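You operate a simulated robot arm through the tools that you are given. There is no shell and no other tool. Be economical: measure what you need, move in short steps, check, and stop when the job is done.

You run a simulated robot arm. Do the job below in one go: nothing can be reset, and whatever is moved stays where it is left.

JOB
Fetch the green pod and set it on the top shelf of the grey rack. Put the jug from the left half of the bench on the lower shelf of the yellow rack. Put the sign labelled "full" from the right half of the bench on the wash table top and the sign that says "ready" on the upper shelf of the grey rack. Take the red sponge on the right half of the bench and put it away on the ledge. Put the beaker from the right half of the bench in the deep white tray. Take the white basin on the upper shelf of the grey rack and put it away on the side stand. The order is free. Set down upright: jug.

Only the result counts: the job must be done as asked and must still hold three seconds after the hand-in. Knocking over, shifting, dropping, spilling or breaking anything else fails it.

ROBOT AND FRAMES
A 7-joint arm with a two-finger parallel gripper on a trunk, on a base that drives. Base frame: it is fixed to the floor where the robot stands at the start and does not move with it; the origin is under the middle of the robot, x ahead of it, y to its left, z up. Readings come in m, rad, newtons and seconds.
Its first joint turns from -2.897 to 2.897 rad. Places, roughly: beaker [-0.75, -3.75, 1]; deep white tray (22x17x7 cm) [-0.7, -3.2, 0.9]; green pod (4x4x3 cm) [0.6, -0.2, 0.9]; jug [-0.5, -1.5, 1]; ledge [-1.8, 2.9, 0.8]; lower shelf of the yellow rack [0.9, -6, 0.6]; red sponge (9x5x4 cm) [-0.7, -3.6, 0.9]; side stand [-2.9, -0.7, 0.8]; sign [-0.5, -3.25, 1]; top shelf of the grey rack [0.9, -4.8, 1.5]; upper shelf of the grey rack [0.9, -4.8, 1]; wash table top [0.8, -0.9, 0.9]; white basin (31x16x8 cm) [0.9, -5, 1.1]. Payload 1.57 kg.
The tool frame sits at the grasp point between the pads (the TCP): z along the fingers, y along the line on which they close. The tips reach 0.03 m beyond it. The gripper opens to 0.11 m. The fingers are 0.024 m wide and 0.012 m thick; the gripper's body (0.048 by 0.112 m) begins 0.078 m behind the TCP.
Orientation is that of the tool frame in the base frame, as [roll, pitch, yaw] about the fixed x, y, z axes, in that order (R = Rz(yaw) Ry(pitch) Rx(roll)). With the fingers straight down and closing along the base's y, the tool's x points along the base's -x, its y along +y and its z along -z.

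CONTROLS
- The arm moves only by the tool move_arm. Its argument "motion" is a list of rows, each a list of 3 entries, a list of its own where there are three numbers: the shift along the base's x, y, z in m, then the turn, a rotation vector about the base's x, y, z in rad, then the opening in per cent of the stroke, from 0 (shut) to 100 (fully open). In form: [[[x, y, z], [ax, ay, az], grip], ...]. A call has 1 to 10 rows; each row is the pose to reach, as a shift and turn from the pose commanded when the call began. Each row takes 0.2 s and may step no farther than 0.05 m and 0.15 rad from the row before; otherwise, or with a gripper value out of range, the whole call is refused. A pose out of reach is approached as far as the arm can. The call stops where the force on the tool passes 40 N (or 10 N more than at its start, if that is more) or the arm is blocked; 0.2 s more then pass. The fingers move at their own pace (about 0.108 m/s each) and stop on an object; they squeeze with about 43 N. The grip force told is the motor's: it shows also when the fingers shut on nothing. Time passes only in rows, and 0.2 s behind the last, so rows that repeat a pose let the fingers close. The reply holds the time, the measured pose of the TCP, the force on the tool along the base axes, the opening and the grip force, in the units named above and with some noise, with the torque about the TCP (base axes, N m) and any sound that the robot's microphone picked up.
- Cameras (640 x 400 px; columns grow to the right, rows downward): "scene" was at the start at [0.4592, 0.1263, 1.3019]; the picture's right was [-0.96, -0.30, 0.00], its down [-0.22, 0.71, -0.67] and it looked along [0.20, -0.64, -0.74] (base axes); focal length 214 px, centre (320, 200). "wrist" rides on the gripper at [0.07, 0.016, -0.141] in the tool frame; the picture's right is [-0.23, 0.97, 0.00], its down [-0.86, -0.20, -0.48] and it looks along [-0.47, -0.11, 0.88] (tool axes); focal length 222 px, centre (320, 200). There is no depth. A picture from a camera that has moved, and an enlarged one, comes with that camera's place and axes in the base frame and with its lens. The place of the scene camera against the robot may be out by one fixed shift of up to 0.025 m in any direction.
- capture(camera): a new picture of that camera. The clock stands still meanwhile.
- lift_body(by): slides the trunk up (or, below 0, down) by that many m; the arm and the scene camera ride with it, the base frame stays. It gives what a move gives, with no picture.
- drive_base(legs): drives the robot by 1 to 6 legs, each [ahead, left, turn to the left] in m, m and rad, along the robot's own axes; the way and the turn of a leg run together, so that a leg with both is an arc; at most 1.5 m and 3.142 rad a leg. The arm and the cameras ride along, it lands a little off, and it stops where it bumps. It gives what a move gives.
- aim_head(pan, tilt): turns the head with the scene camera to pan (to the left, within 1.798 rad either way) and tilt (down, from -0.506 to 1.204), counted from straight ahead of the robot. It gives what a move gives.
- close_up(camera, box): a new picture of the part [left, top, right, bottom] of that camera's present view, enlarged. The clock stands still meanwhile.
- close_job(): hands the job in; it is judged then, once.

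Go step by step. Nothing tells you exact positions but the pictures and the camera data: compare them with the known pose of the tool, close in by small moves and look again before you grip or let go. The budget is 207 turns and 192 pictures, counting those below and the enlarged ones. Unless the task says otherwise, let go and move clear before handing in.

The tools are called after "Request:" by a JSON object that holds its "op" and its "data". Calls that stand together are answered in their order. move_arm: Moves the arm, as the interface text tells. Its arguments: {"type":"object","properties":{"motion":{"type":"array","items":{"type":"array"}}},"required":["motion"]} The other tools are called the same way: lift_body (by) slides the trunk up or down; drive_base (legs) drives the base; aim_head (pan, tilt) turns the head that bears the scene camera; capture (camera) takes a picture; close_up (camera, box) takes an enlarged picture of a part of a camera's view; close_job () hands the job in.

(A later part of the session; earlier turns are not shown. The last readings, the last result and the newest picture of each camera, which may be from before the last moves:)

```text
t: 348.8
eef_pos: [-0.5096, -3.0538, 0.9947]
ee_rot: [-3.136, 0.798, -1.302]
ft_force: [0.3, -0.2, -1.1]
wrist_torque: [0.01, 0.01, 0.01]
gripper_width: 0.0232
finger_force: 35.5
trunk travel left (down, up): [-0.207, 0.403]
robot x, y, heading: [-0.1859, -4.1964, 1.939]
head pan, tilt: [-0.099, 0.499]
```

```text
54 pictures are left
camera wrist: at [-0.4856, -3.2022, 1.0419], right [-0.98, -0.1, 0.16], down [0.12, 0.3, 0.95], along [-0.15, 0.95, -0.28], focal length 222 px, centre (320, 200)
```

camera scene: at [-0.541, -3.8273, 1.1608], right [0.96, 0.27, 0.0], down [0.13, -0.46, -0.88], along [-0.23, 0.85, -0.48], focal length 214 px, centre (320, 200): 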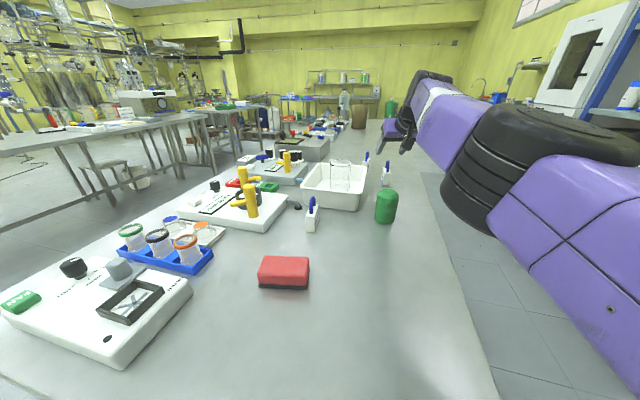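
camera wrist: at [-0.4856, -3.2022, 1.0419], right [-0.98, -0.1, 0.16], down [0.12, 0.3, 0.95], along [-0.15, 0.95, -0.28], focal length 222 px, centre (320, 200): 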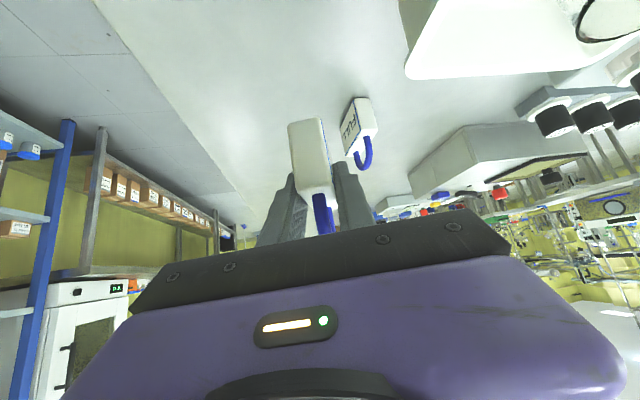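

READY is gripped. I raise it, back out, and go face the grey rack.

Request:
{"op": "lift_body", "data": {"by": 0.22}}

Request:
{"op": "drive_base", "data": {"legs": [[-0.45, 0, 0], [0, 0.8, 0], [0, 0, -1.94]]}}

Request:
{"op": "aim_head", "data": {"pan": 0.25, "tilt": 0.3}}

Request:
{"op": "capture", "data": {"camera": "scene"}}

```text
t: 351.1
eef_pos: [-0.5088, -3.0533, 1.2138]
ee_rot: [-3.137, 0.797, -1.302]
ft_force: [0.1, 0.4, -0.8]
wrist_torque: [0.02, 0.01, -0.02]
gripper_width: 0.0233
finger_force: 35.1
trunk travel left (down, up): [-0.427, 0.183]
robot x, y, heading: [-0.1863, -4.2, 1.938]
head pan, tilt: [-0.099, 0.499]
```

```text
t: 362.4
eef_pos: [0.3952, -5.0627, 1.2148]
ee_rot: [-3.135, 0.796, 2.994]
ft_force: [-0.1, 0.4, -0.9]
wrist_torque: [-0.05, -0.01, 0.02]
gripper_width: 0.0232
finger_force: 35.5
trunk travel left (down, up): [-0.427, 0.183]
robot x, y, heading: [-0.7805, -4.8988, -0.043]
head pan, tilt: [-0.099, 0.499]
```

```text
t: 363.3
eef_pos: [0.395, -5.0633, 1.2141]
ee_rot: [-3.135, 0.798, 2.995]
ft_force: [0.3, 0.8, -1.0]
wrist_torque: [0.02, -0.03, -0.03]
gripper_width: 0.0234
finger_force: 35.4
trunk travel left (down, up): [-0.427, 0.183]
robot x, y, heading: [-0.7816, -4.9001, -0.046]
head pan, tilt: [0.25, 0.3]
```

```text
53 pictures are left
camera scene: at [-0.2469, -4.698, 1.4011], right [0.2, -0.98, 0.0], down [-0.29, -0.06, -0.96], along [0.94, 0.19, -0.3], focal length 214 px, centre (320, 200)
```

scene: 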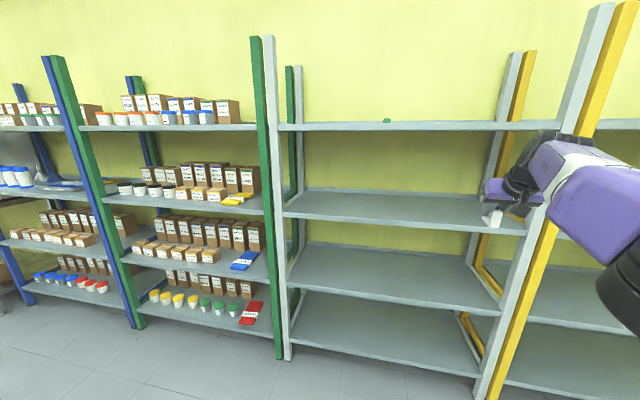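

I straighten the heading, shift left, lower to TCP 1.13 and roll in.

Request:
{"op": "lift_body", "data": {"by": -0.08}}

Request:
{"op": "drive_base", "data": {"legs": [[0, 0.1, 0.045], [0.39, 0, 0]]}}

Request:
{"op": "capture", "data": {"camera": "wrist"}}

Request:
{"op": "capture", "data": {"camera": "scene"}}

```text
t: 364.4
eef_pos: [0.3952, -5.0628, 1.1339]
ee_rot: [-3.136, 0.798, 2.995]
ft_force: [0.0, -0.6, -0.6]
wrist_torque: [-0.03, 0.01, 0.01]
gripper_width: 0.0231
finger_force: 35.3
trunk travel left (down, up): [-0.347, 0.263]
robot x, y, heading: [-0.7858, -4.9002, -0.046]
head pan, tilt: [0.25, 0.3]
```

```text
t: 367.7
eef_pos: [0.7963, -4.9026, 1.1343]
ee_rot: [-3.136, 0.798, 3.046]
ft_force: [0.0, -0.2, -0.2]
wrist_torque: [-0.04, -0.01, 0.04]
gripper_width: 0.0233
finger_force: 35.7
trunk travel left (down, up): [-0.347, 0.263]
robot x, y, heading: [-0.3852, -4.7969, 0.006]
head pan, tilt: [0.25, 0.3]
```

```text
52 pictures are left
camera wrist: at [0.6491, -4.8708, 1.182], right [0.25, 0.95, 0.16], down [0.23, -0.22, 0.95], along [0.94, -0.2, -0.28], focal length 222 px, centre (320, 200)
```

wrist: 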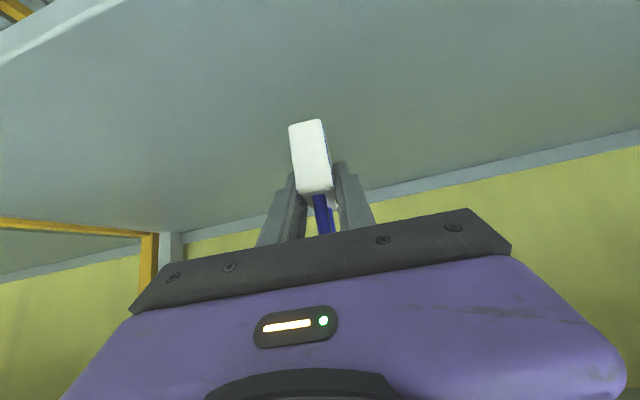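

```text
51 pictures are left
camera scene: at [0.1368, -4.5704, 1.3211], right [0.25, -0.97, 0.0], down [-0.29, -0.07, -0.96], along [0.92, 0.24, -0.3], focal length 214 px, centre (320, 200)
```

scene: 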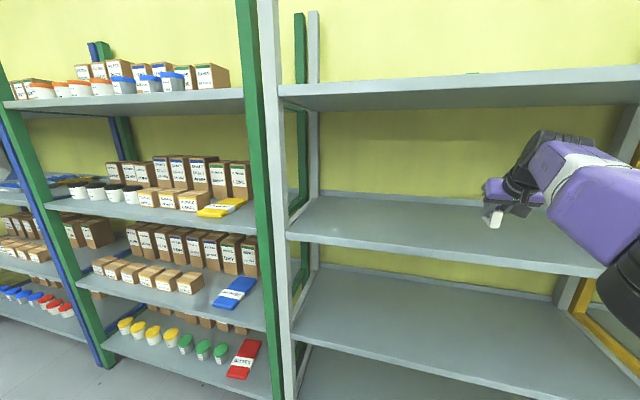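

Over the shelf. I lower with the trunk in small steps.

Request:
{"op": "lift_body", "data": {"by": -0.03}}

Request:
{"op": "move_arm", "data": {"motion": [[[0, 0, -0.004], [0, 0, 0], 0], [[0, 0, -0.008], [0, 0, 0], 0], [[0, 0, -0.012], [0, 0, 0], 0], [[0, 0, -0.016], [0, 0, 0], 0], [[0, 0, -0.02], [0, 0, 0], 0]]}}

```text
t: 368.4
eef_pos: [0.7962, -4.903, 1.1047]
ee_rot: [-3.137, 0.798, 3.047]
ft_force: [-0.2, 1.0, -0.1]
wrist_torque: [0.0, 0.03, -0.02]
gripper_width: 0.0234
finger_force: 35.9
trunk travel left (down, up): [-0.317, 0.293]
robot x, y, heading: [-0.387, -4.7994, 0.008]
head pan, tilt: [0.25, 0.3]
```

```text
t: 369.6
eef_pos: [0.7961, -4.9038, 1.0846]
ee_rot: [-3.136, 0.8, 3.045]
ft_force: [-0.5, -0.4, -0.6]
wrist_torque: [0.0, 0.0, 0.02]
gripper_width: 0.0232
finger_force: 35.1
trunk travel left (down, up): [-0.317, 0.293]
robot x, y, heading: [-0.391, -4.7995, 0.003]
head pan, tilt: [0.25, 0.3]
```

Request:
{"op": "move_arm", "data": {"motion": [[[0, 0, -0.004], [0, 0, 0], 0], [[0, 0, -0.008], [0, 0, 0], 0], [[0, 0, -0.012], [0, 0, 0], 0], [[0, 0, -0.016], [0, 0, 0], 0], [[0, 0, -0.02], [0, 0, 0], 0], [[0, 0, -0.024], [0, 0, 0], 0]]}}

Request:
{"op": "capture", "data": {"camera": "wrist"}}

```text
t: 371.0
eef_pos: [0.7964, -4.904, 1.0709]
ee_rot: [-3.137, 0.812, 3.046]
ft_force: [0.7, -0.2, 10.2]
wrist_torque: [0.17, -0.03, -0.04]
gripper_width: 0.0231
finger_force: 35.4
trunk travel left (down, up): [-0.317, 0.293]
robot x, y, heading: [-0.3894, -4.7954, 0.005]
head pan, tilt: [0.25, 0.3]
stopped in row 6: the force on the tool passed its limit at 41 N (the readings are from after the stop); the commanded pose is now the measured one
```

```text
50 pictures are left
camera wrist: at [0.6493, -4.8713, 1.1151], right [0.25, 0.95, 0.16], down [0.22, -0.22, 0.95], along [0.94, -0.2, -0.27], focal length 222 px, centre (320, 200)
```

wrist: 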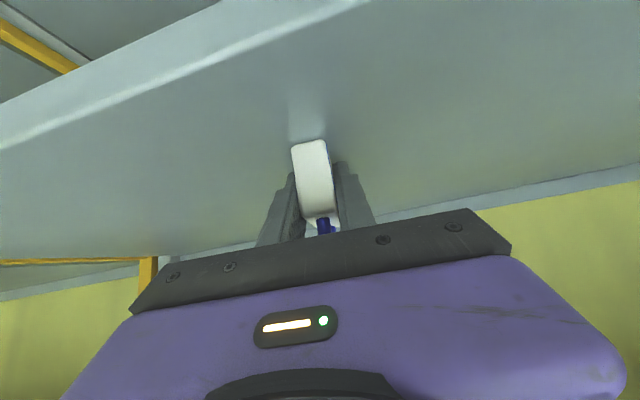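

Contact. I ease off, open and rise, then back out.

Request:
{"op": "move_arm", "data": {"motion": [[[0, 0, 0.002], [0, 0, 0], 10], [[0, 0, 0.002], [0, 0, 0], 35], [[0, 0, 0.002], [0, 0, 0], 45], [[0, 0, 0.002], [0, 0, 0], 45]]}}

Request:
{"op": "lift_body", "data": {"by": 0.08}}

Request:
{"op": "drive_base", "data": {"legs": [[-0.4, 0, 0]]}}

Request:
{"op": "capture", "data": {"camera": "scene"}}

Request:
{"op": "close_up", "data": {"camera": "wrist", "box": [240, 60, 432, 180]}}

```text
t: 372.0
eef_pos: [0.7975, -4.9027, 1.0701]
ee_rot: [-3.138, 0.806, 3.045]
ft_force: [-4.0, -3.8, 7.0]
wrist_torque: [0.01, -0.02, 0.04]
gripper_width: 0.0455
finger_force: 0.0
trunk travel left (down, up): [-0.317, 0.293]
robot x, y, heading: [-0.3911, -4.7998, 0.002]
head pan, tilt: [0.25, 0.3]
```

```text
t: 373.2
eef_pos: [0.7989, -4.9038, 1.1492]
ee_rot: [-3.135, 0.807, 3.044]
ft_force: [-0.2, 0.2, -0.6]
wrist_torque: [0.0, 0.0, -0.01]
gripper_width: 0.0497
finger_force: 0.0
trunk travel left (down, up): [-0.397, 0.213]
robot x, y, heading: [-0.3868, -4.7994, 0.012]
head pan, tilt: [0.25, 0.3]
```

```text
t: 375.7
eef_pos: [0.3976, -4.8986, 1.1495]
ee_rot: [-3.138, 0.806, 3.051]
ft_force: [0.5, 0.8, -0.1]
wrist_torque: [-0.02, 0.0, 0.0]
gripper_width: 0.0493
finger_force: 0.0
trunk travel left (down, up): [-0.397, 0.213]
robot x, y, heading: [-0.7898, -4.799, 0.01]
head pan, tilt: [0.25, 0.3]
```

```text
49 pictures are left
camera scene: at [-0.2655, -4.5703, 1.3711], right [0.26, -0.97, 0.0], down [-0.29, -0.08, -0.96], along [0.92, 0.25, -0.3], focal length 214 px, centre (320, 200)
```

scene: 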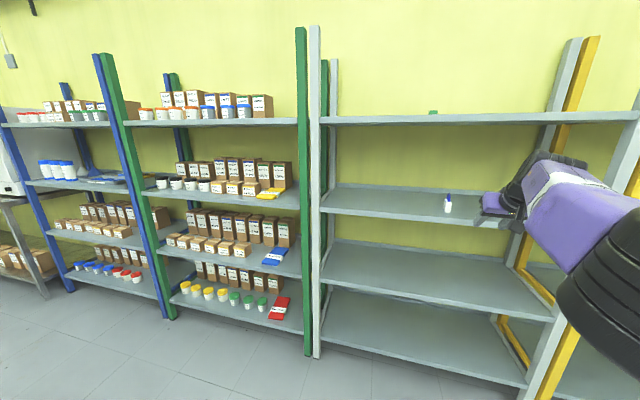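

```text
3.33 times, centred on (336, 120) of wrist
camera zoom: at [0.2489, -4.8681, 1.1957], right [0.25, 0.96, 0.16], down [0.23, -0.22, 0.95], along [0.94, -0.2, -0.27], focal length 740 px, centre (267, 467)
```

zoom: 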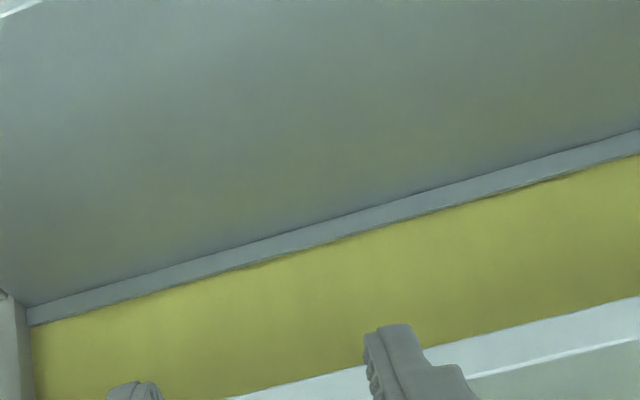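

READY stands on the grey rack's upper shelf. For the FULL sign and the sponge I'll use a fingers-down pose from the right aisle; I fold the arm back and turn the tool down here in the open.

Request:
{"op": "move_arm", "data": {"motion": [[[-0.045, -0.01, 0.01], [0, 0.08, 0.01], 60], [[-0.09, -0.02, 0.02], [0, 0.16, 0.02], 60], [[-0.135, -0.03, 0.03], [0, 0.24, 0.03], 60], [[-0.18, -0.04, 0.03], [0, 0.32, 0.04], 60], [[-0.225, -0.05, 0.03], [0, 0.4, 0.05], 60], [[-0.27, -0.06, 0.03], [0, 0.48, 0.06], 60], [[-0.315, -0.07, 0.03], [0, 0.56, 0.07], 60], [[-0.36, -0.08, 0.03], [0, 0.64, 0.08], 60], [[-0.4, -0.09, 0.03], [0, 0.72, 0.09], 60], [[-0.44, -0.1, 0.03], [0, 0.8, 0.09], 60]]}}

Request:
{"op": "aim_head", "data": {"pan": 0.6, "tilt": 0.5}}

```text
t: 377.9
eef_pos: [-0.0451, -4.9967, 1.1798]
ee_rot: [-3.108, 0.007, -3.121]
ft_force: [0.1, -0.5, 0.0]
wrist_torque: [-0.02, 0.02, -0.03]
gripper_width: 0.0659
finger_force: 0.1
trunk travel left (down, up): [-0.397, 0.213]
robot x, y, heading: [-0.7903, -4.7998, 0.012]
head pan, tilt: [0.25, 0.3]
```

```text
t: 378.7
eef_pos: [-0.0439, -4.9969, 1.1785]
ee_rot: [-3.106, 0.011, -3.122]
ft_force: [-0.9, -1.1, 0.5]
wrist_torque: [0.02, 0.04, 0.01]
gripper_width: 0.0658
finger_force: 0.0
trunk travel left (down, up): [-0.397, 0.213]
robot x, y, heading: [-0.7891, -4.8027, 0.008]
head pan, tilt: [0.6, 0.499]
```

Now I turn to face -x, back into the right aisle and slide up beside the signs.

Request:
{"op": "drive_base", "data": {"legs": [[0, 0, 3.133], [-0.95, 0, 0], [0, 1.0, 0]]}}

```text
t: 396.0
eef_pos: [-0.5233, -5.5968, 1.1801]
ee_rot: [-3.105, 0.007, 0.07]
ft_force: [-0.4, -0.5, 0.2]
wrist_torque: [0.01, -0.03, 0.0]
gripper_width: 0.066
finger_force: 0.0
trunk travel left (down, up): [-0.397, 0.213]
robot x, y, heading: [0.229, -5.7566, -3.075]
head pan, tilt: [0.6, 0.499]
```

I slid the wrong way (left is -y here). I straighten and slide right instead.

Request:
{"op": "drive_base", "data": {"legs": [[0.07, 0, -0.066], [0, -1.4, 0], [0, -1.2, 0]]}}

Request:
{"op": "capture", "data": {"camera": "wrist"}}

Request:
{"op": "capture", "data": {"camera": "scene"}}

```text
t: 409.3
eef_pos: [-0.5225, -2.9389, 1.1807]
ee_rot: [-3.108, 0.006, -0.015]
ft_force: [0.8, 0.4, -0.7]
wrist_torque: [0.0, -0.04, -0.01]
gripper_width: 0.066
finger_force: 0.0
trunk travel left (down, up): [-0.397, 0.213]
robot x, y, heading: [0.2149, -3.163, 3.12]
head pan, tilt: [0.6, 0.499]
```

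```text
47 pictures are left
camera wrist: at [-0.4521, -2.9608, 1.3187], right [-0.24, -0.97, -0.03], down [-0.85, 0.19, 0.49], along [-0.47, 0.15, -0.87], focal length 222 px, centre (320, 200)
```

wrist: 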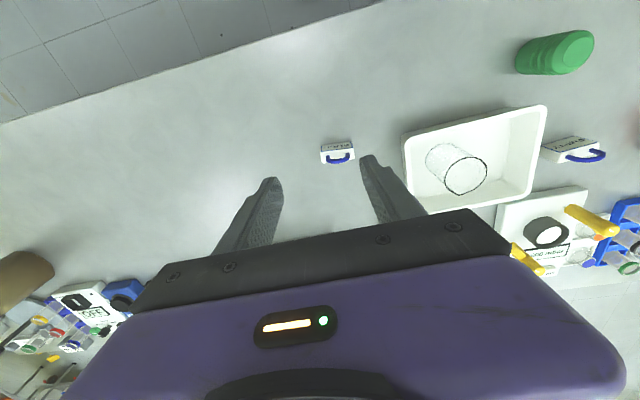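

```text
46 pictures are left
camera scene: at [-0.2829, -3.3989, 1.3527], right [-0.55, 0.84, 0.0], down [0.4, 0.26, -0.88], along [-0.73, -0.48, -0.48], focal length 214 px, centre (320, 200)
```

scene: 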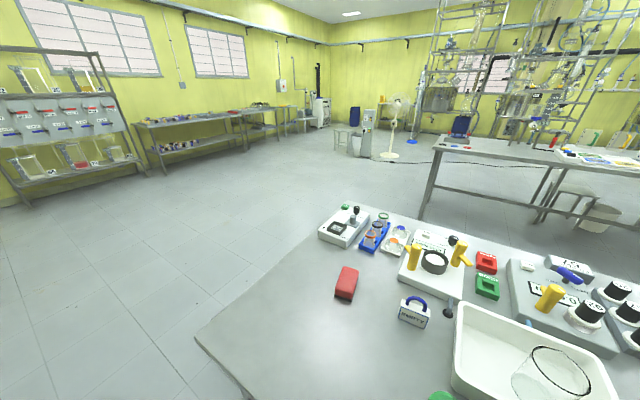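

Request:
{"op": "close_up", "data": {"camera": "wrist", "box": [290, 125, 386, 185]}}

```text
6.67 times, centred on (338, 155) of wrist
camera zoom: at [-0.4521, -2.9608, 1.3187], right [-0.24, -0.97, -0.03], down [-0.85, 0.19, 0.49], along [-0.47, 0.15, -0.87], focal length 1481 px, centre (200, 500)
```

zoom: 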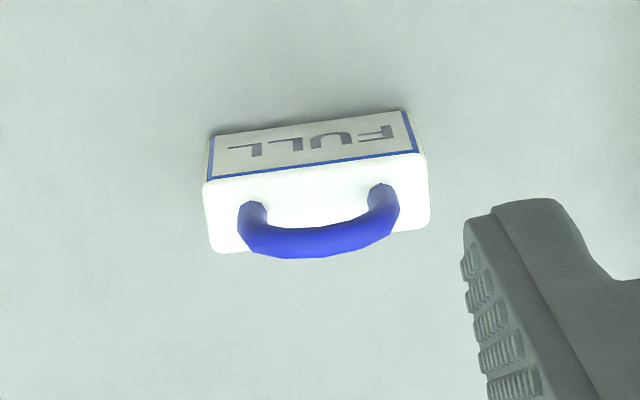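

FULL: centre (-0.588, -2.946), long along y (about 6 cm). I'll grip it across its length; I move over it, fully open, and lower.

Request:
{"op": "move_arm", "data": {"motion": [[[-0.033, -0.003, 0], [-0.034, 0, -0.04], 100], [[-0.066, -0.007, -0.02], [-0.034, 0, -0.08], 100], [[-0.066, -0.007, -0.06], [-0.034, 0, -0.08], 100], [[-0.066, -0.007, -0.1], [-0.034, 0, -0.08], 100]]}}

Request:
{"op": "lift_body", "data": {"by": -0.08}}

Request:
{"op": "capture", "data": {"camera": "wrist"}}

```text
t: 410.3
eef_pos: [-0.5882, -2.9466, 1.0806]
ee_rot: [-3.141, 0.004, -0.095]
ft_force: [-0.3, 0.4, 1.1]
wrist_torque: [0.02, 0.02, 0.0]
gripper_width: 0.11
finger_force: 0.0
trunk travel left (down, up): [-0.397, 0.213]
robot x, y, heading: [0.2173, -3.1608, 3.118]
head pan, tilt: [0.6, 0.499]
```

```text
t: 411.4
eef_pos: [-0.5874, -2.9465, 1.0004]
ee_rot: [-3.139, 0.005, -0.094]
ft_force: [-0.6, -0.3, 0.0]
wrist_torque: [-0.04, 0.01, 0.04]
gripper_width: 0.1101
finger_force: 0.2
trunk travel left (down, up): [-0.317, 0.293]
robot x, y, heading: [0.2147, -3.1613, 3.121]
head pan, tilt: [0.6, 0.499]
```

```text
44 pictures are left
camera wrist: at [-0.5201, -2.9681, 1.1401], right [-0.32, -0.95, 0.0], down [-0.83, 0.28, 0.48], along [-0.46, 0.15, -0.88], focal length 222 px, centre (320, 200)
```

wrist: 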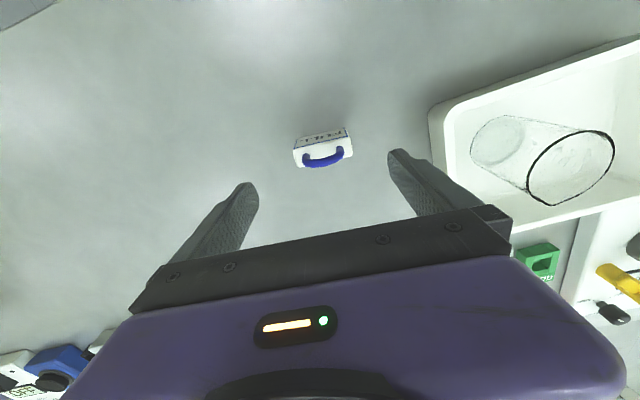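

Well centred. I lower 0.11 and grip.

Request:
{"op": "lift_body", "data": {"by": -0.11}}

Request:
{"op": "move_arm", "data": {"motion": [[[0, -0.003, 0], [0, 0, 0], 70], [[0, -0.003, 0], [0, 0, 0], 40], [[0, -0.003, 0], [0, 0, 0], 20], [[0, -0.003, 0], [0, 0, 0], 20], [[0, -0.003, 0.03], [0, 0, 0], 20], [[0, -0.003, 0.07], [0, 0, 0], 20]]}}

Request:
{"op": "capture", "data": {"camera": "wrist"}}

```text
t: 412.9
eef_pos: [-0.5886, -2.9457, 0.8898]
ee_rot: [3.141, 0.005, -0.094]
ft_force: [0.4, 0.5, -0.7]
wrist_torque: [-0.02, -0.02, 0.03]
gripper_width: 0.11
finger_force: 0.0
trunk travel left (down, up): [-0.207, 0.403]
robot x, y, heading: [0.2101, -3.1598, 3.121]
head pan, tilt: [0.6, 0.499]
```

```text
t: 414.3
eef_pos: [-0.5884, -2.9499, 0.9604]
ee_rot: [3.14, 0.006, -0.094]
ft_force: [-0.5, 0.1, -0.6]
wrist_torque: [0.02, -0.02, 0.0]
gripper_width: 0.0651
finger_force: 43.7
trunk travel left (down, up): [-0.207, 0.403]
robot x, y, heading: [0.2152, -3.1595, 3.121]
head pan, tilt: [0.6, 0.499]
```

```text
43 pictures are left
camera wrist: at [-0.5192, -2.9713, 1.1005], right [-0.32, -0.95, 0.0], down [-0.83, 0.28, 0.48], along [-0.46, 0.15, -0.88], focal length 222 px, centre (320, 200)
```

wrist: 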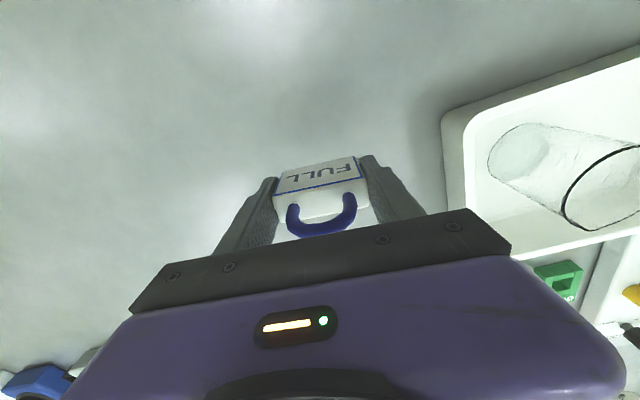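

FULL is held. I raise it, slide up the aisle past the bench end, and turn toward the wash table.

Request:
{"op": "lift_body", "data": {"by": 0.35}}

Request:
{"op": "drive_base", "data": {"legs": [[0, -1.45, 0.02], [0, -1.4, 0], [0.44, 0, 0], [0, 0, -3.12]]}}

Request:
{"op": "capture", "data": {"camera": "wrist"}}

```text
t: 417.7
eef_pos: [-0.5882, -2.9483, 1.3107]
ee_rot: [3.141, 0.006, -0.094]
ft_force: [0.0, 0.4, 0.0]
wrist_torque: [0.05, 0.02, -0.03]
gripper_width: 0.0652
finger_force: 43.2
trunk travel left (down, up): [-0.557, 0.053]
robot x, y, heading: [0.2161, -3.1604, 3.119]
head pan, tilt: [0.6, 0.499]
```

```text
t: 422.8
eef_pos: [-0.577, -1.907, 1.3103]
ee_rot: [-3.141, 0.004, -0.114]
ft_force: [1.0, 0.6, -1.1]
wrist_torque: [-0.09, 0.0, 0.01]
gripper_width: 0.0652
finger_force: 42.9
trunk travel left (down, up): [-0.557, 0.053]
robot x, y, heading: [0.2225, -2.1332, 3.1]
head pan, tilt: [0.6, 0.499]
stopped in leg 1: the robot was blocked; the commanded pose is now the measured one
```

```text
42 pictures are left
camera wrist: at [-0.5095, -1.9306, 1.45], right [-0.34, -0.94, 0.0], down [-0.82, 0.29, 0.48], along [-0.45, 0.16, -0.88], focal length 222 px, centre (320, 200)
```

wrist: 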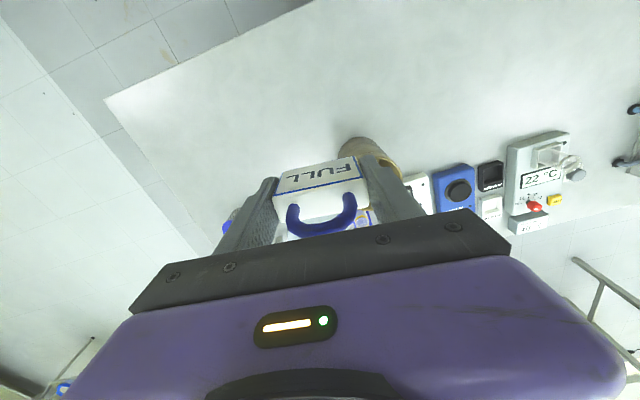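

The base's rear brushed the wash table's end. I step back, move toward the aisle's middle and go on.

Request:
{"op": "drive_base", "data": {"legs": [[0, 0.08, 0], [0.17, 0, 0.04]]}}

Request:
{"op": "aim_head", "data": {"pan": -1.75, "tilt": 0.5}}

Request:
{"op": "capture", "data": {"camera": "scene"}}

```text
t: 424.9
eef_pos: [-0.7604, -2.0172, 1.3113]
ee_rot: [-3.142, 0.005, -0.074]
ft_force: [0.5, -0.3, 0.5]
wrist_torque: [-0.02, 0.03, 0.03]
gripper_width: 0.065
finger_force: 42.9
trunk travel left (down, up): [-0.557, 0.053]
robot x, y, heading: [0.0456, -2.2099, 3.14]
head pan, tilt: [0.6, 0.499]
```

```text
t: 427.0
eef_pos: [-0.7595, -2.0178, 1.3094]
ee_rot: [3.14, 0.004, -0.074]
ft_force: [-0.1, 0.0, -0.9]
wrist_torque: [0.01, 0.01, 0.0]
gripper_width: 0.0651
finger_force: 43.3
trunk travel left (down, up): [-0.557, 0.053]
robot x, y, heading: [0.0483, -2.2097, 3.142]
head pan, tilt: [-1.751, 0.499]
```

```text
41 pictures are left
camera scene: at [-0.3542, -2.3192, 1.5127], right [0.98, -0.18, 0.0], down [-0.09, -0.47, -0.88], along [0.16, 0.86, -0.48], focal length 214 px, centre (320, 200)
```

scene: 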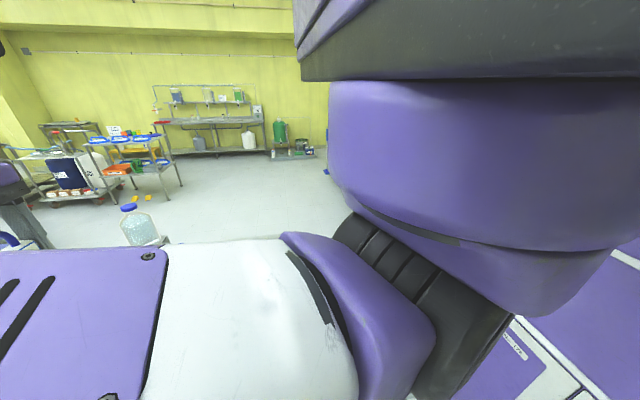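

The way is clear now; arm is well above everything on the bench. I continue.

Request:
{"op": "drive_base", "data": {"legs": [[0, -1.4, 0], [0, -0.5, 0], [0.26, 0, 0], [0, 0, -3.14]]}}

Request:
{"op": "capture", "data": {"camera": "wrist"}}

```text
t: 445.3
eef_pos: [0.591, -0.514, 1.3101]
ee_rot: [-3.141, 0.006, 3.082]
ft_force: [0.1, 0.3, -0.6]
wrist_torque: [0.01, -0.01, 0.0]
gripper_width: 0.065
finger_force: 42.9
trunk travel left (down, up): [-0.557, 0.053]
robot x, y, heading: [-0.2201, -0.3321, 0.012]
head pan, tilt: [-1.751, 0.499]
```

```text
40 pictures are left
camera wrist: at [0.5222, -0.4938, 1.45], right [0.28, 0.96, 0.0], down [0.84, -0.25, 0.48], along [0.46, -0.14, -0.88], focal length 222 px, centre (320, 200)
```

wrist: 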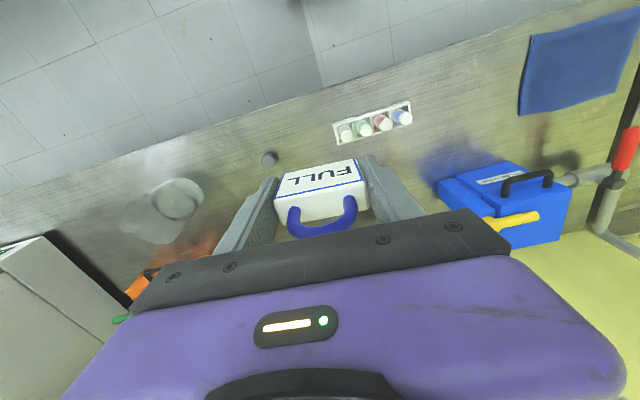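

Below is free wash-table surface between the vial rack and a small grey stub. I shift 6 cm to -y and lower.

Request:
{"op": "move_arm", "data": {"motion": [[[-0.003, -0.033, 0], [0, 0, 0], 20], [[-0.006, -0.066, 0], [0, 0, 0], 20]]}}

Request:
{"op": "lift_body", "data": {"by": -0.33}}

Request:
{"op": "capture", "data": {"camera": "wrist"}}

```text
t: 445.9
eef_pos: [0.5853, -0.5809, 1.3108]
ee_rot: [-3.141, 0.005, 3.082]
ft_force: [-1.4, 0.5, -0.7]
wrist_torque: [-0.04, 0.03, -0.01]
gripper_width: 0.0651
finger_force: 42.9
trunk travel left (down, up): [-0.557, 0.053]
robot x, y, heading: [-0.2188, -0.3332, 0.011]
head pan, tilt: [-1.751, 0.499]
```

```text
t: 449.1
eef_pos: [0.5856, -0.5811, 0.9802]
ee_rot: [-3.141, 0.005, 3.082]
ft_force: [-0.3, 0.3, -1.2]
wrist_torque: [-0.02, 0.02, 0.02]
gripper_width: 0.0651
finger_force: 42.6
trunk travel left (down, up): [-0.227, 0.383]
robot x, y, heading: [-0.2193, -0.3305, 0.012]
head pan, tilt: [-1.751, 0.499]
```

```text
39 pictures are left
camera wrist: at [0.5161, -0.5608, 1.1208], right [0.28, 0.96, 0.0], down [0.84, -0.25, 0.48], along [0.46, -0.14, -0.88], focal length 222 px, centre (320, 200)
```

wrist: 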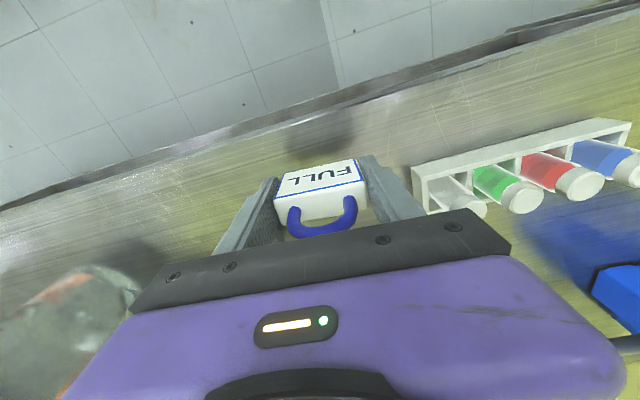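

Clear on both sides. I lower until contact.

Request:
{"op": "move_arm", "data": {"motion": [[[0, 0, -0.012], [0, 0, 0], 20], [[0, 0, -0.024], [0, 0, 0], 20], [[0, 0, -0.03], [0, 0, 0], 20], [[0, 0, -0.035], [0, 0, 0], 20], [[0, 0, -0.04], [0, 0, 0], 20], [[0, 0, -0.044], [0, 0, 0], 20], [[0, 0, -0.048], [0, 0, 0], 20]]}}

```text
t: 450.7
eef_pos: [0.5857, -0.5824, 0.9384]
ee_rot: [-3.138, 0.014, 3.083]
ft_force: [-2.8, 1.7, 18.2]
wrist_torque: [0.32, 0.19, 0.03]
gripper_width: 0.0652
finger_force: 43.3
trunk travel left (down, up): [-0.227, 0.383]
robot x, y, heading: [-0.215, -0.3269, 0.016]
head pan, tilt: [-1.751, 0.499]
stopped in row 7: the force on the tool passed its limit at 40 N (the readings are from after the stop); the commanded pose is now the measured one
```

Contact. I ease off, open a little and rise.

Request:
{"op": "move_arm", "data": {"motion": [[[0, 0, 0.002], [0, 0, 0], 65], [[0, 0, 0.002], [0, 0, 0], 75], [[0, 0, 0.002], [0, 0, 0], 75], [[0, 0, 0.04], [0, 0, 0], 75], [[0, 0, 0.08], [0, 0, 0], 75], [[0, 0, 0.12], [0, 0, 0], 75]]}}

Request:
{"op": "capture", "data": {"camera": "wrist"}}

```text
t: 452.1
eef_pos: [0.5875, -0.5844, 1.0584]
ee_rot: [-3.141, 0.011, 3.085]
ft_force: [0.4, -0.5, -0.3]
wrist_torque: [0.02, 0.0, -0.03]
gripper_width: 0.0822
finger_force: 0.1
trunk travel left (down, up): [-0.227, 0.383]
robot x, y, heading: [-0.2141, -0.3296, 0.01]
head pan, tilt: [-1.751, 0.499]
```

```text
38 pictures are left
camera wrist: at [0.5172, -0.5616, 1.1982], right [0.28, 0.96, 0.0], down [0.84, -0.25, 0.49], along [0.47, -0.14, -0.87], focal length 222 px, centre (320, 200)
```

wrist: 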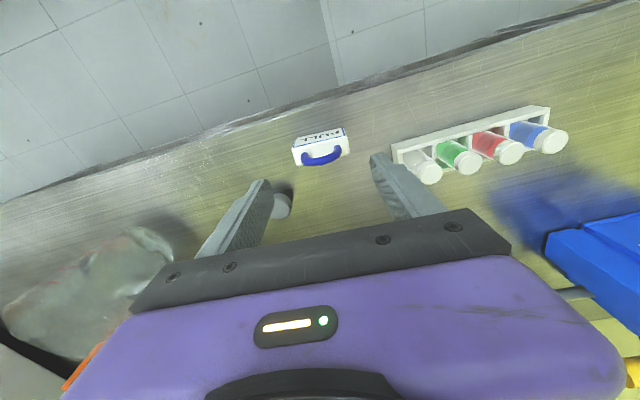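

FULL stands on the wash table. Now the sponge: I raise, back off, and drive down the aisle to the bench's right end.

Request:
{"op": "lift_body", "data": {"by": 0.3}}

Request:
{"op": "drive_base", "data": {"legs": [[-0.2, 0, 0], [0, 0, -1.581], [0, 0.46, 0], [1.5, 0, 0], [1.5, 0, 0], [0.45, 0, 0]]}}

```text
t: 455.1
eef_pos: [0.5872, -0.5837, 1.3588]
ee_rot: [-3.141, 0.011, 3.083]
ft_force: [0.5, 0.1, -0.5]
wrist_torque: [0.0, 0.03, 0.03]
gripper_width: 0.0826
finger_force: 0.1
trunk travel left (down, up): [-0.527, 0.083]
robot x, y, heading: [-0.2184, -0.3305, 0.017]
head pan, tilt: [-1.751, 0.499]
```

```text
t: 479.1
eef_pos: [-0.2641, -4.539, 1.3583]
ee_rot: [-3.138, 0.01, 1.492]
ft_force: [-0.5, -0.2, -0.1]
wrist_torque: [-0.02, -0.03, 0.01]
gripper_width: 0.0824
finger_force: 0.1
trunk travel left (down, up): [-0.527, 0.083]
robot x, y, heading: [-0.0011, -3.7382, -1.579]
head pan, tilt: [-1.751, 0.499]
```

Request:
{"op": "drive_base", "data": {"legs": [[0, 0, -1.563], [-0.1, 0.11, 0]]}}

Request:
{"op": "lift_body", "data": {"by": -0.2}}

Request:
{"op": "capture", "data": {"camera": "wrist"}}

```text
t: 481.8
eef_pos: [-0.7632, -4.0675, 1.3587]
ee_rot: [-3.139, 0.014, 0.621]
ft_force: [-0.1, 1.0, -0.8]
wrist_torque: [-0.02, 0.02, 0.02]
gripper_width: 0.0826
finger_force: 0.1
trunk travel left (down, up): [-0.527, 0.083]
robot x, y, heading: [0.0238, -3.7615, -2.453]
head pan, tilt: [-1.751, 0.499]
stopped in leg 1: the robot was blocked; the commanded pose is now the measured one
```

```text
t: 484.0
eef_pos: [-0.7637, -4.0668, 1.1595]
ee_rot: [-3.139, 0.012, 0.62]
ft_force: [-1.0, 0.0, -0.6]
wrist_torque: [-0.01, 0.02, 0.02]
gripper_width: 0.0825
finger_force: 0.1
trunk travel left (down, up): [-0.327, 0.283]
robot x, y, heading: [0.0206, -3.7592, -2.456]
head pan, tilt: [-1.751, 0.499]
```

```text
37 pictures are left
camera wrist: at [-0.6954, -4.0393, 1.2986], right [0.38, -0.92, 0.0], down [-0.81, -0.33, 0.49], along [-0.45, -0.19, -0.87], focal length 222 px, centre (320, 200)
```

wrist: 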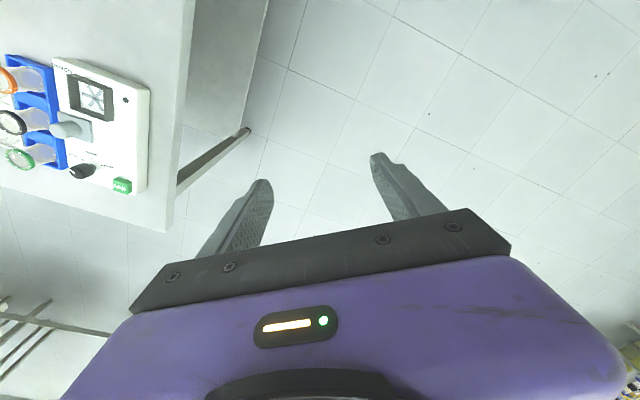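

The base touched the bench corner while turning; nothing on the bench seems disturbed. I move clear past the bench end, turn there, and slide back up beside the sponge.

Request:
{"op": "drive_base", "data": {"legs": [[-0.05, 0.045, 0], [0.4, 0.48, 0], [0, 0, -0.686]]}}

Request:
{"op": "aim_head", "data": {"pan": -0.5, "tilt": 0.5}}

Request:
{"op": "capture", "data": {"camera": "scene"}}

```text
t: 490.0
eef_pos: [-0.7129, -4.1425, 1.1583]
ee_rot: [-3.138, 0.012, -0.067]
ft_force: [0.2, 0.5, 0.4]
wrist_torque: [-0.01, -0.04, -0.03]
gripper_width: 0.0824
finger_force: 0.0
trunk travel left (down, up): [-0.327, 0.283]
robot x, y, heading: [0.0879, -4.4037, -3.138]
head pan, tilt: [-1.751, 0.499]
```

```text
t: 491.4
eef_pos: [-0.7125, -4.1449, 1.16]
ee_rot: [-3.139, 0.013, -0.065]
ft_force: [-0.6, 0.1, 0.4]
wrist_torque: [-0.03, -0.04, -0.05]
gripper_width: 0.0828
finger_force: 0.0
trunk travel left (down, up): [-0.327, 0.283]
robot x, y, heading: [0.0934, -4.4041, -3.139]
head pan, tilt: [-0.499, 0.499]
```

```text
36 pictures are left
camera scene: at [-0.4071, -4.5583, 1.2827], right [0.48, 0.88, 0.0], down [0.42, -0.23, -0.88], along [-0.77, 0.42, -0.48], focal length 214 px, centre (320, 200)
```

scene: 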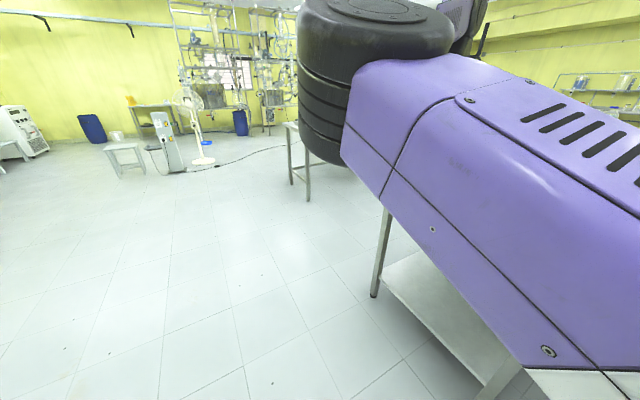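

Request:
{"op": "drive_base", "data": {"legs": [[-0.05, 0, -0.003], [0, -0.55, 0]]}}

Request:
{"op": "move_arm", "data": {"motion": [[[-0.02, 0, 0], [0, 0, 0.14], 80], [[-0.04, 0, 0], [0, 0, 0.28], 80], [[-0.05, 0, 0], [0, 0, 0.36], 80]]}}

Request:
{"op": "capture", "data": {"camera": "wrist"}}

```text
t: 495.1
eef_pos: [-0.6607, -3.5952, 1.1586]
ee_rot: [-3.137, 0.011, -0.073]
ft_force: [-0.2, -0.2, -0.9]
wrist_torque: [0.02, 0.02, 0.0]
gripper_width: 0.0823
finger_force: 0.0
trunk travel left (down, up): [-0.327, 0.283]
robot x, y, heading: [0.1414, -3.8627, 3.136]
head pan, tilt: [-0.499, 0.499]
```

```text
t: 495.9
eef_pos: [-0.709, -3.5959, 1.1591]
ee_rot: [-3.138, 0.011, 0.287]
ft_force: [0.0, 0.6, 0.1]
wrist_torque: [0.01, -0.04, 0.0]
gripper_width: 0.088
finger_force: 0.1
trunk travel left (down, up): [-0.327, 0.283]
robot x, y, heading: [0.1427, -3.8573, 3.136]
head pan, tilt: [-0.499, 0.499]
```

```text
35 pictures are left
camera wrist: at [-0.6366, -3.5905, 1.2989], right [0.06, -1.0, 0.0], down [-0.87, -0.05, 0.49], along [-0.49, -0.03, -0.87], focal length 222 px, centre (320, 200)
```

wrist: 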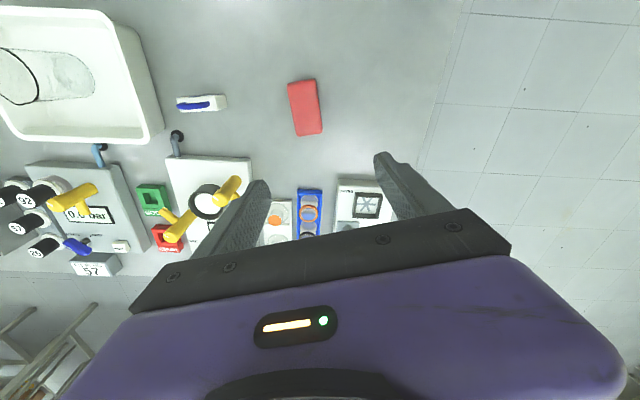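

The sponge's centre is (-0.690, -3.570), turned 12°. I align over it and lower.

Request:
{"op": "move_arm", "data": {"motion": [[[0.01, 0.013, 0], [0, 0, -0.04], 80], [[0.019, 0.026, 0], [0, 0, -0.075], 80]]}}

Request:
{"op": "lift_body", "data": {"by": -0.19}}

Request:
{"op": "capture", "data": {"camera": "wrist"}}

```text
t: 496.5
eef_pos: [-0.691, -3.5703, 1.1602]
ee_rot: [-3.138, 0.011, 0.21]
ft_force: [0.4, -0.4, -0.2]
wrist_torque: [0.03, -0.02, -0.01]
gripper_width: 0.088
finger_force: 0.0
trunk travel left (down, up): [-0.327, 0.283]
robot x, y, heading: [0.141, -3.8587, 3.137]
head pan, tilt: [-0.499, 0.499]
```

```text
t: 498.6
eef_pos: [-0.6916, -3.5699, 0.9695]
ee_rot: [-3.139, 0.011, 0.21]
ft_force: [-1.1, 0.1, 0.1]
wrist_torque: [-0.01, -0.07, -0.01]
gripper_width: 0.0878
finger_force: 0.0
trunk travel left (down, up): [-0.137, 0.473]
robot x, y, heading: [0.1423, -3.8612, 3.138]
head pan, tilt: [-0.499, 0.499]
```

```text
34 pictures are left
camera wrist: at [-0.6181, -3.5706, 1.1093], right [-0.02, -1.0, 0.0], down [-0.87, 0.02, 0.49], along [-0.49, 0.01, -0.87], focal length 222 px, centre (320, 200)
```

wrist: 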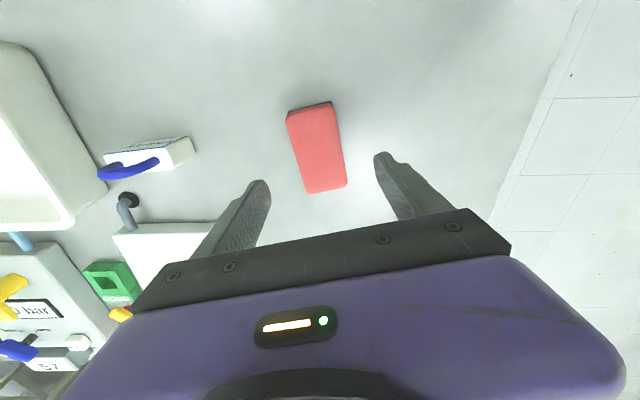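

Aligned. I lower to just above the bench and grip.

Request:
{"op": "lift_body", "data": {"by": -0.082}}

Request:
{"op": "move_arm", "data": {"motion": [[[0.004, 0.004, 0], [0, 0, 0], 60], [[0.004, 0.004, 0], [0, 0, 0], 40], [[0.004, 0.004, 0], [0, 0, 0], 20], [[0.004, 0.004, 0], [0, 0, 0], 10], [[0.004, 0.004, 0], [0, 0, 0], 10]]}}

Request:
{"op": "lift_body", "data": {"by": 0.15}}

Request:
{"op": "capture", "data": {"camera": "wrist"}}

```text
t: 499.8
eef_pos: [-0.6912, -3.5694, 0.8877]
ee_rot: [-3.138, 0.012, 0.211]
ft_force: [0.5, -0.6, -0.1]
wrist_torque: [0.0, 0.0, -0.04]
gripper_width: 0.0879
finger_force: 0.1
trunk travel left (down, up): [-0.055, 0.555]
robot x, y, heading: [0.1435, -3.8587, 3.139]
head pan, tilt: [-0.499, 0.499]
```

```text
t: 500.9
eef_pos: [-0.6875, -3.5661, 0.8882]
ee_rot: [-3.137, 0.011, 0.212]
ft_force: [-0.7, -0.3, 1.3]
wrist_torque: [-0.03, -0.08, 0.0]
gripper_width: 0.0489
finger_force: 43.1
trunk travel left (down, up): [-0.055, 0.555]
robot x, y, heading: [0.1429, -3.86, 3.138]
head pan, tilt: [-0.499, 0.499]
```

```text
t: 502.7
eef_pos: [-0.6883, -3.5664, 1.0369]
ee_rot: [-3.139, 0.013, 0.21]
ft_force: [0.0, -0.3, -0.3]
wrist_torque: [-0.02, -0.02, 0.01]
gripper_width: 0.0488
finger_force: 43.0
trunk travel left (down, up): [-0.205, 0.405]
robot x, y, heading: [0.141, -3.8603, 3.134]
head pan, tilt: [-0.499, 0.499]
```

```text
33 pictures are left
camera wrist: at [-0.6141, -3.5666, 1.1771], right [-0.02, -1.0, 0.0], down [-0.87, 0.02, 0.49], along [-0.49, 0.01, -0.87], focal length 222 px, centre (320, 200)
```

wrist: 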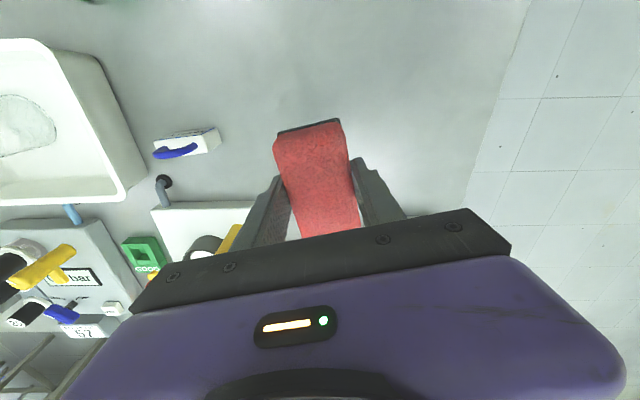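

The sponge is held. I raise it and slide up the aisle again, this time in its middle.

Request:
{"op": "lift_body", "data": {"by": 0.28}}

Request:
{"op": "drive_base", "data": {"legs": [[0.09, 0, 0.008], [0, -1.4, 0]]}}

```text
t: 505.5
eef_pos: [-0.688, -3.5659, 1.3173]
ee_rot: [-3.138, 0.01, 0.212]
ft_force: [-0.8, -0.6, 0.0]
wrist_torque: [-0.03, -0.01, -0.04]
gripper_width: 0.0491
finger_force: 42.7
trunk travel left (down, up): [-0.485, 0.125]
robot x, y, heading: [0.1395, -3.8589, 3.133]
head pan, tilt: [-0.499, 0.499]
```

```text
t: 513.2
eef_pos: [-0.7987, -2.1908, 1.3183]
ee_rot: [-3.138, 0.011, 0.238]
ft_force: [-0.1, -0.1, -0.2]
wrist_torque: [0.02, 0.01, -0.03]
gripper_width: 0.0489
finger_force: 42.7
trunk travel left (down, up): [-0.485, 0.125]
robot x, y, heading: [0.0363, -2.4615, -3.119]
head pan, tilt: [-0.499, 0.499]
```

Request:
{"op": "drive_base", "data": {"legs": [[0, 0, -0.022], [0, -1.4, 0], [0, -1.2, 0], [0.6, 0, 0], [0, 0, -1.571]]}}

Request:
{"op": "aim_head", "data": {"pan": 0.5, "tilt": 0.35}}

Request:
{"op": "capture", "data": {"camera": "scene"}}

```text
t: 533.3
eef_pos: [-0.3124, 1.0313, 1.3174]
ee_rot: [-3.139, 0.013, -1.328]
ft_force: [-0.6, -0.5, -0.7]
wrist_torque: [-0.01, 0.01, -0.03]
gripper_width: 0.049
finger_force: 43.0
trunk travel left (down, up): [-0.485, 0.125]
robot x, y, heading: [-0.5813, 0.1929, 1.604]
head pan, tilt: [-0.499, 0.499]
```

```text
t: 534.5
eef_pos: [-0.3118, 1.0314, 1.3173]
ee_rot: [-3.139, 0.013, -1.328]
ft_force: [0.5, -0.5, -0.6]
wrist_torque: [-0.01, -0.02, -0.01]
gripper_width: 0.0488
finger_force: 42.8
trunk travel left (down, up): [-0.485, 0.125]
robot x, y, heading: [-0.5776, 0.1904, 1.599]
head pan, tilt: [0.499, 0.351]
```

```text
32 pictures are left
camera scene: at [-0.8288, 0.6977, 1.4544], right [0.87, 0.5, 0.0], down [0.17, -0.3, -0.94], along [-0.47, 0.81, -0.34], focal length 214 px, centre (320, 200)
```

scene: 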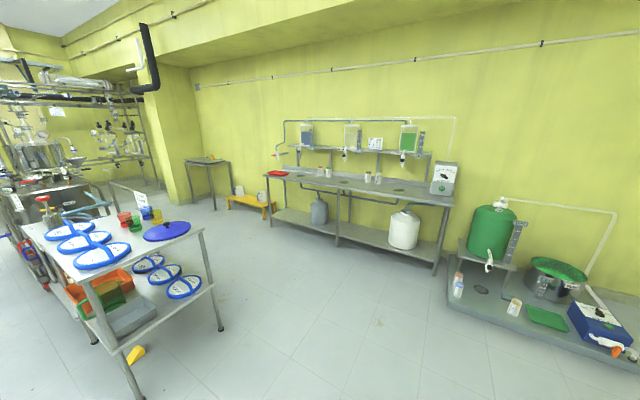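

Request:
{"op": "close_up", "data": {"camera": "scene", "box": [250, 110, 474, 250]}}

```text
2.86 times, centred on (362, 180) of scene
camera zoom: at [-0.8288, 0.6977, 1.4544], right [0.87, 0.5, 0.0], down [0.17, -0.3, -0.94], along [-0.47, 0.81, -0.34], focal length 613 px, centre (200, 257)
```

zoom: 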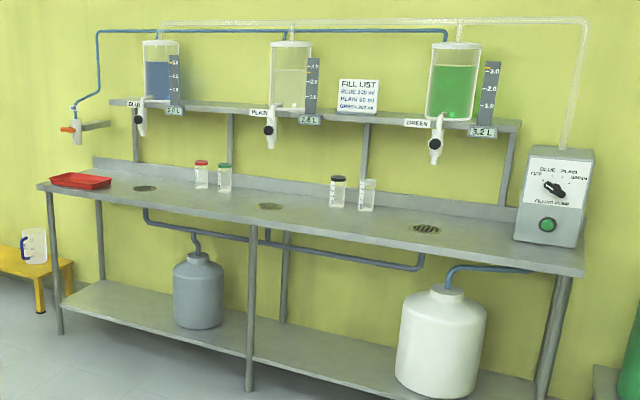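

The ledge is this filling bench; free front space is near (-1.37, 2.84), between two drains. I approach in stages.

Request:
{"op": "drive_base", "data": {"legs": [[0, 0, -0.028], [0.5, 0.5, 0], [0.85, 0, 0], [0.1, 0.56, 0]]}}

Request:
{"op": "lift_body", "data": {"by": -0.3}}

Request:
{"op": "aim_head", "data": {"pan": 0.0, "tilt": 0.45}}

Request:
{"op": "capture", "data": {"camera": "scene"}}

Request:
{"op": "capture", "data": {"camera": "wrist"}}

```text
t: 545.7
eef_pos: [-1.3841, 2.473, 1.3183]
ee_rot: [-3.138, 0.012, -1.328]
ft_force: [0.4, 0.6, -0.5]
wrist_torque: [0.01, -0.01, -0.04]
gripper_width: 0.049
finger_force: 43.2
trunk travel left (down, up): [-0.485, 0.125]
robot x, y, heading: [-1.6516, 1.6339, 1.593]
head pan, tilt: [0.499, 0.351]
```

```text
t: 548.7
eef_pos: [-1.3837, 2.4738, 1.0178]
ee_rot: [-3.139, 0.013, -1.327]
ft_force: [0.9, -0.2, -1.1]
wrist_torque: [0.03, 0.0, -0.02]
gripper_width: 0.049
finger_force: 43.6
trunk travel left (down, up): [-0.185, 0.425]
robot x, y, heading: [-1.6546, 1.6371, 1.593]
head pan, tilt: [0.499, 0.351]
```

```text
t: 549.7
eef_pos: [-1.3845, 2.4735, 1.0173]
ee_rot: [-3.139, 0.011, -1.328]
ft_force: [0.8, -0.3, -0.7]
wrist_torque: [-0.01, -0.01, -0.05]
gripper_width: 0.0488
finger_force: 42.7
trunk travel left (down, up): [-0.185, 0.425]
robot x, y, heading: [-1.6532, 1.6374, 1.599]
head pan, tilt: [0.0, 0.45]
```

```text
30 pictures are left
camera scene: at [-1.8566, 2.1516, 1.1452], right [1.0, 0.03, 0.0], down [0.01, -0.43, -0.9], along [-0.02, 0.9, -0.44], focal length 214 px, centre (320, 200)
```

scene: 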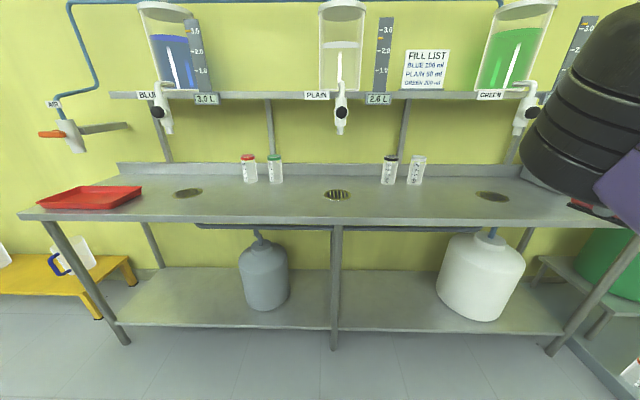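

```text
29 pictures are left
camera wrist: at [-1.3825, 2.4013, 1.1572], right [-1.0, -0.01, 0.0], down [-0.01, 0.87, 0.49], along [-0.01, 0.49, -0.87], focal length 222 px, centre (320, 200)
```

wrist: 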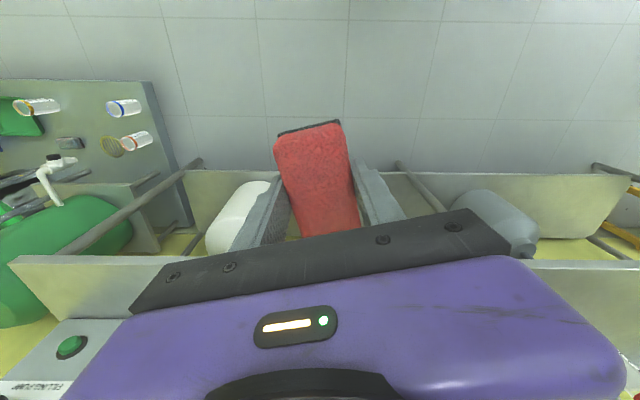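

Ledge top is at z≈0.79 with its front edge at y≈2.77; jars stand further back. I stretch the arm 10 cm (keeping the elbow away from the dispensers), then roll in.

Request:
{"op": "move_arm", "data": {"motion": [[[0.01, 0.035, 0], [0, 0, 0], 10], [[0.02, 0.07, 0], [0, 0, 0], 10], [[0.03, 0.1, 0], [0, 0, 0], 10]]}}

Request:
{"op": "drive_base", "data": {"legs": [[0.16, 0, -0.025]]}}

Request:
{"op": "capture", "data": {"camera": "scene"}}

Request:
{"op": "capture", "data": {"camera": "wrist"}}

```text
t: 550.5
eef_pos: [-1.3614, 2.5571, 1.0174]
ee_rot: [-3.14, 0.011, -1.332]
ft_force: [0.7, -0.6, -1.2]
wrist_torque: [0.05, 0.08, 0.05]
gripper_width: 0.0489
finger_force: 42.8
out of reach, approached as far as the arm can: row 3
trunk travel left (down, up): [-0.185, 0.425]
robot x, y, heading: [-1.6518, 1.634, 1.595]
head pan, tilt: [0.0, 0.45]
```

```text
t: 551.9
eef_pos: [-1.3403, 2.7097, 1.0164]
ee_rot: [-3.138, 0.01, -1.353]
ft_force: [0.4, -1.3, 0.1]
wrist_torque: [0.0, 0.01, -0.01]
gripper_width: 0.0489
finger_force: 42.6
trunk travel left (down, up): [-0.185, 0.425]
robot x, y, heading: [-1.6531, 1.7944, 1.573]
head pan, tilt: [0.0, 0.45]
```

```text
28 pictures are left
camera scene: at [-1.8458, 2.3159, 1.1452], right [1.0, 0.0, 0.0], down [0.0, -0.44, -0.9], along [0.0, 0.9, -0.44], focal length 214 px, centre (320, 200)
```

scene: 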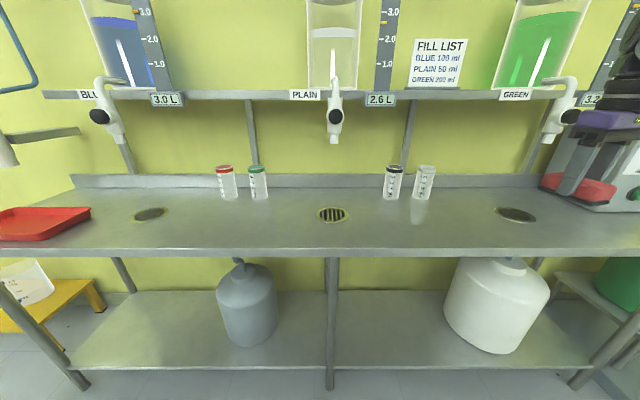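

```text
27 pictures are left
camera wrist: at [-1.3414, 2.6375, 1.1558], right [-1.0, 0.01, 0.0], down [0.01, 0.87, 0.49], along [0.01, 0.49, -0.87], focal length 222 px, centre (320, 200)
```

wrist: 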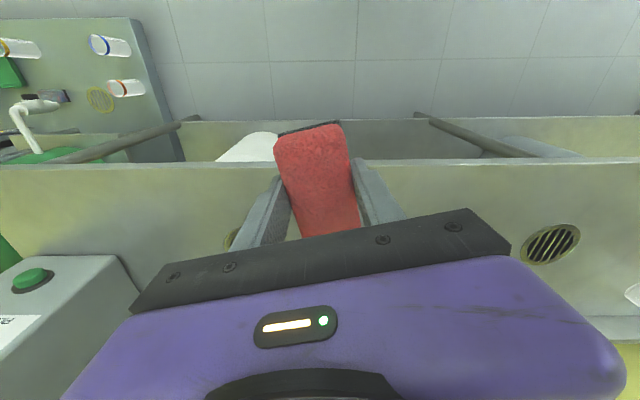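

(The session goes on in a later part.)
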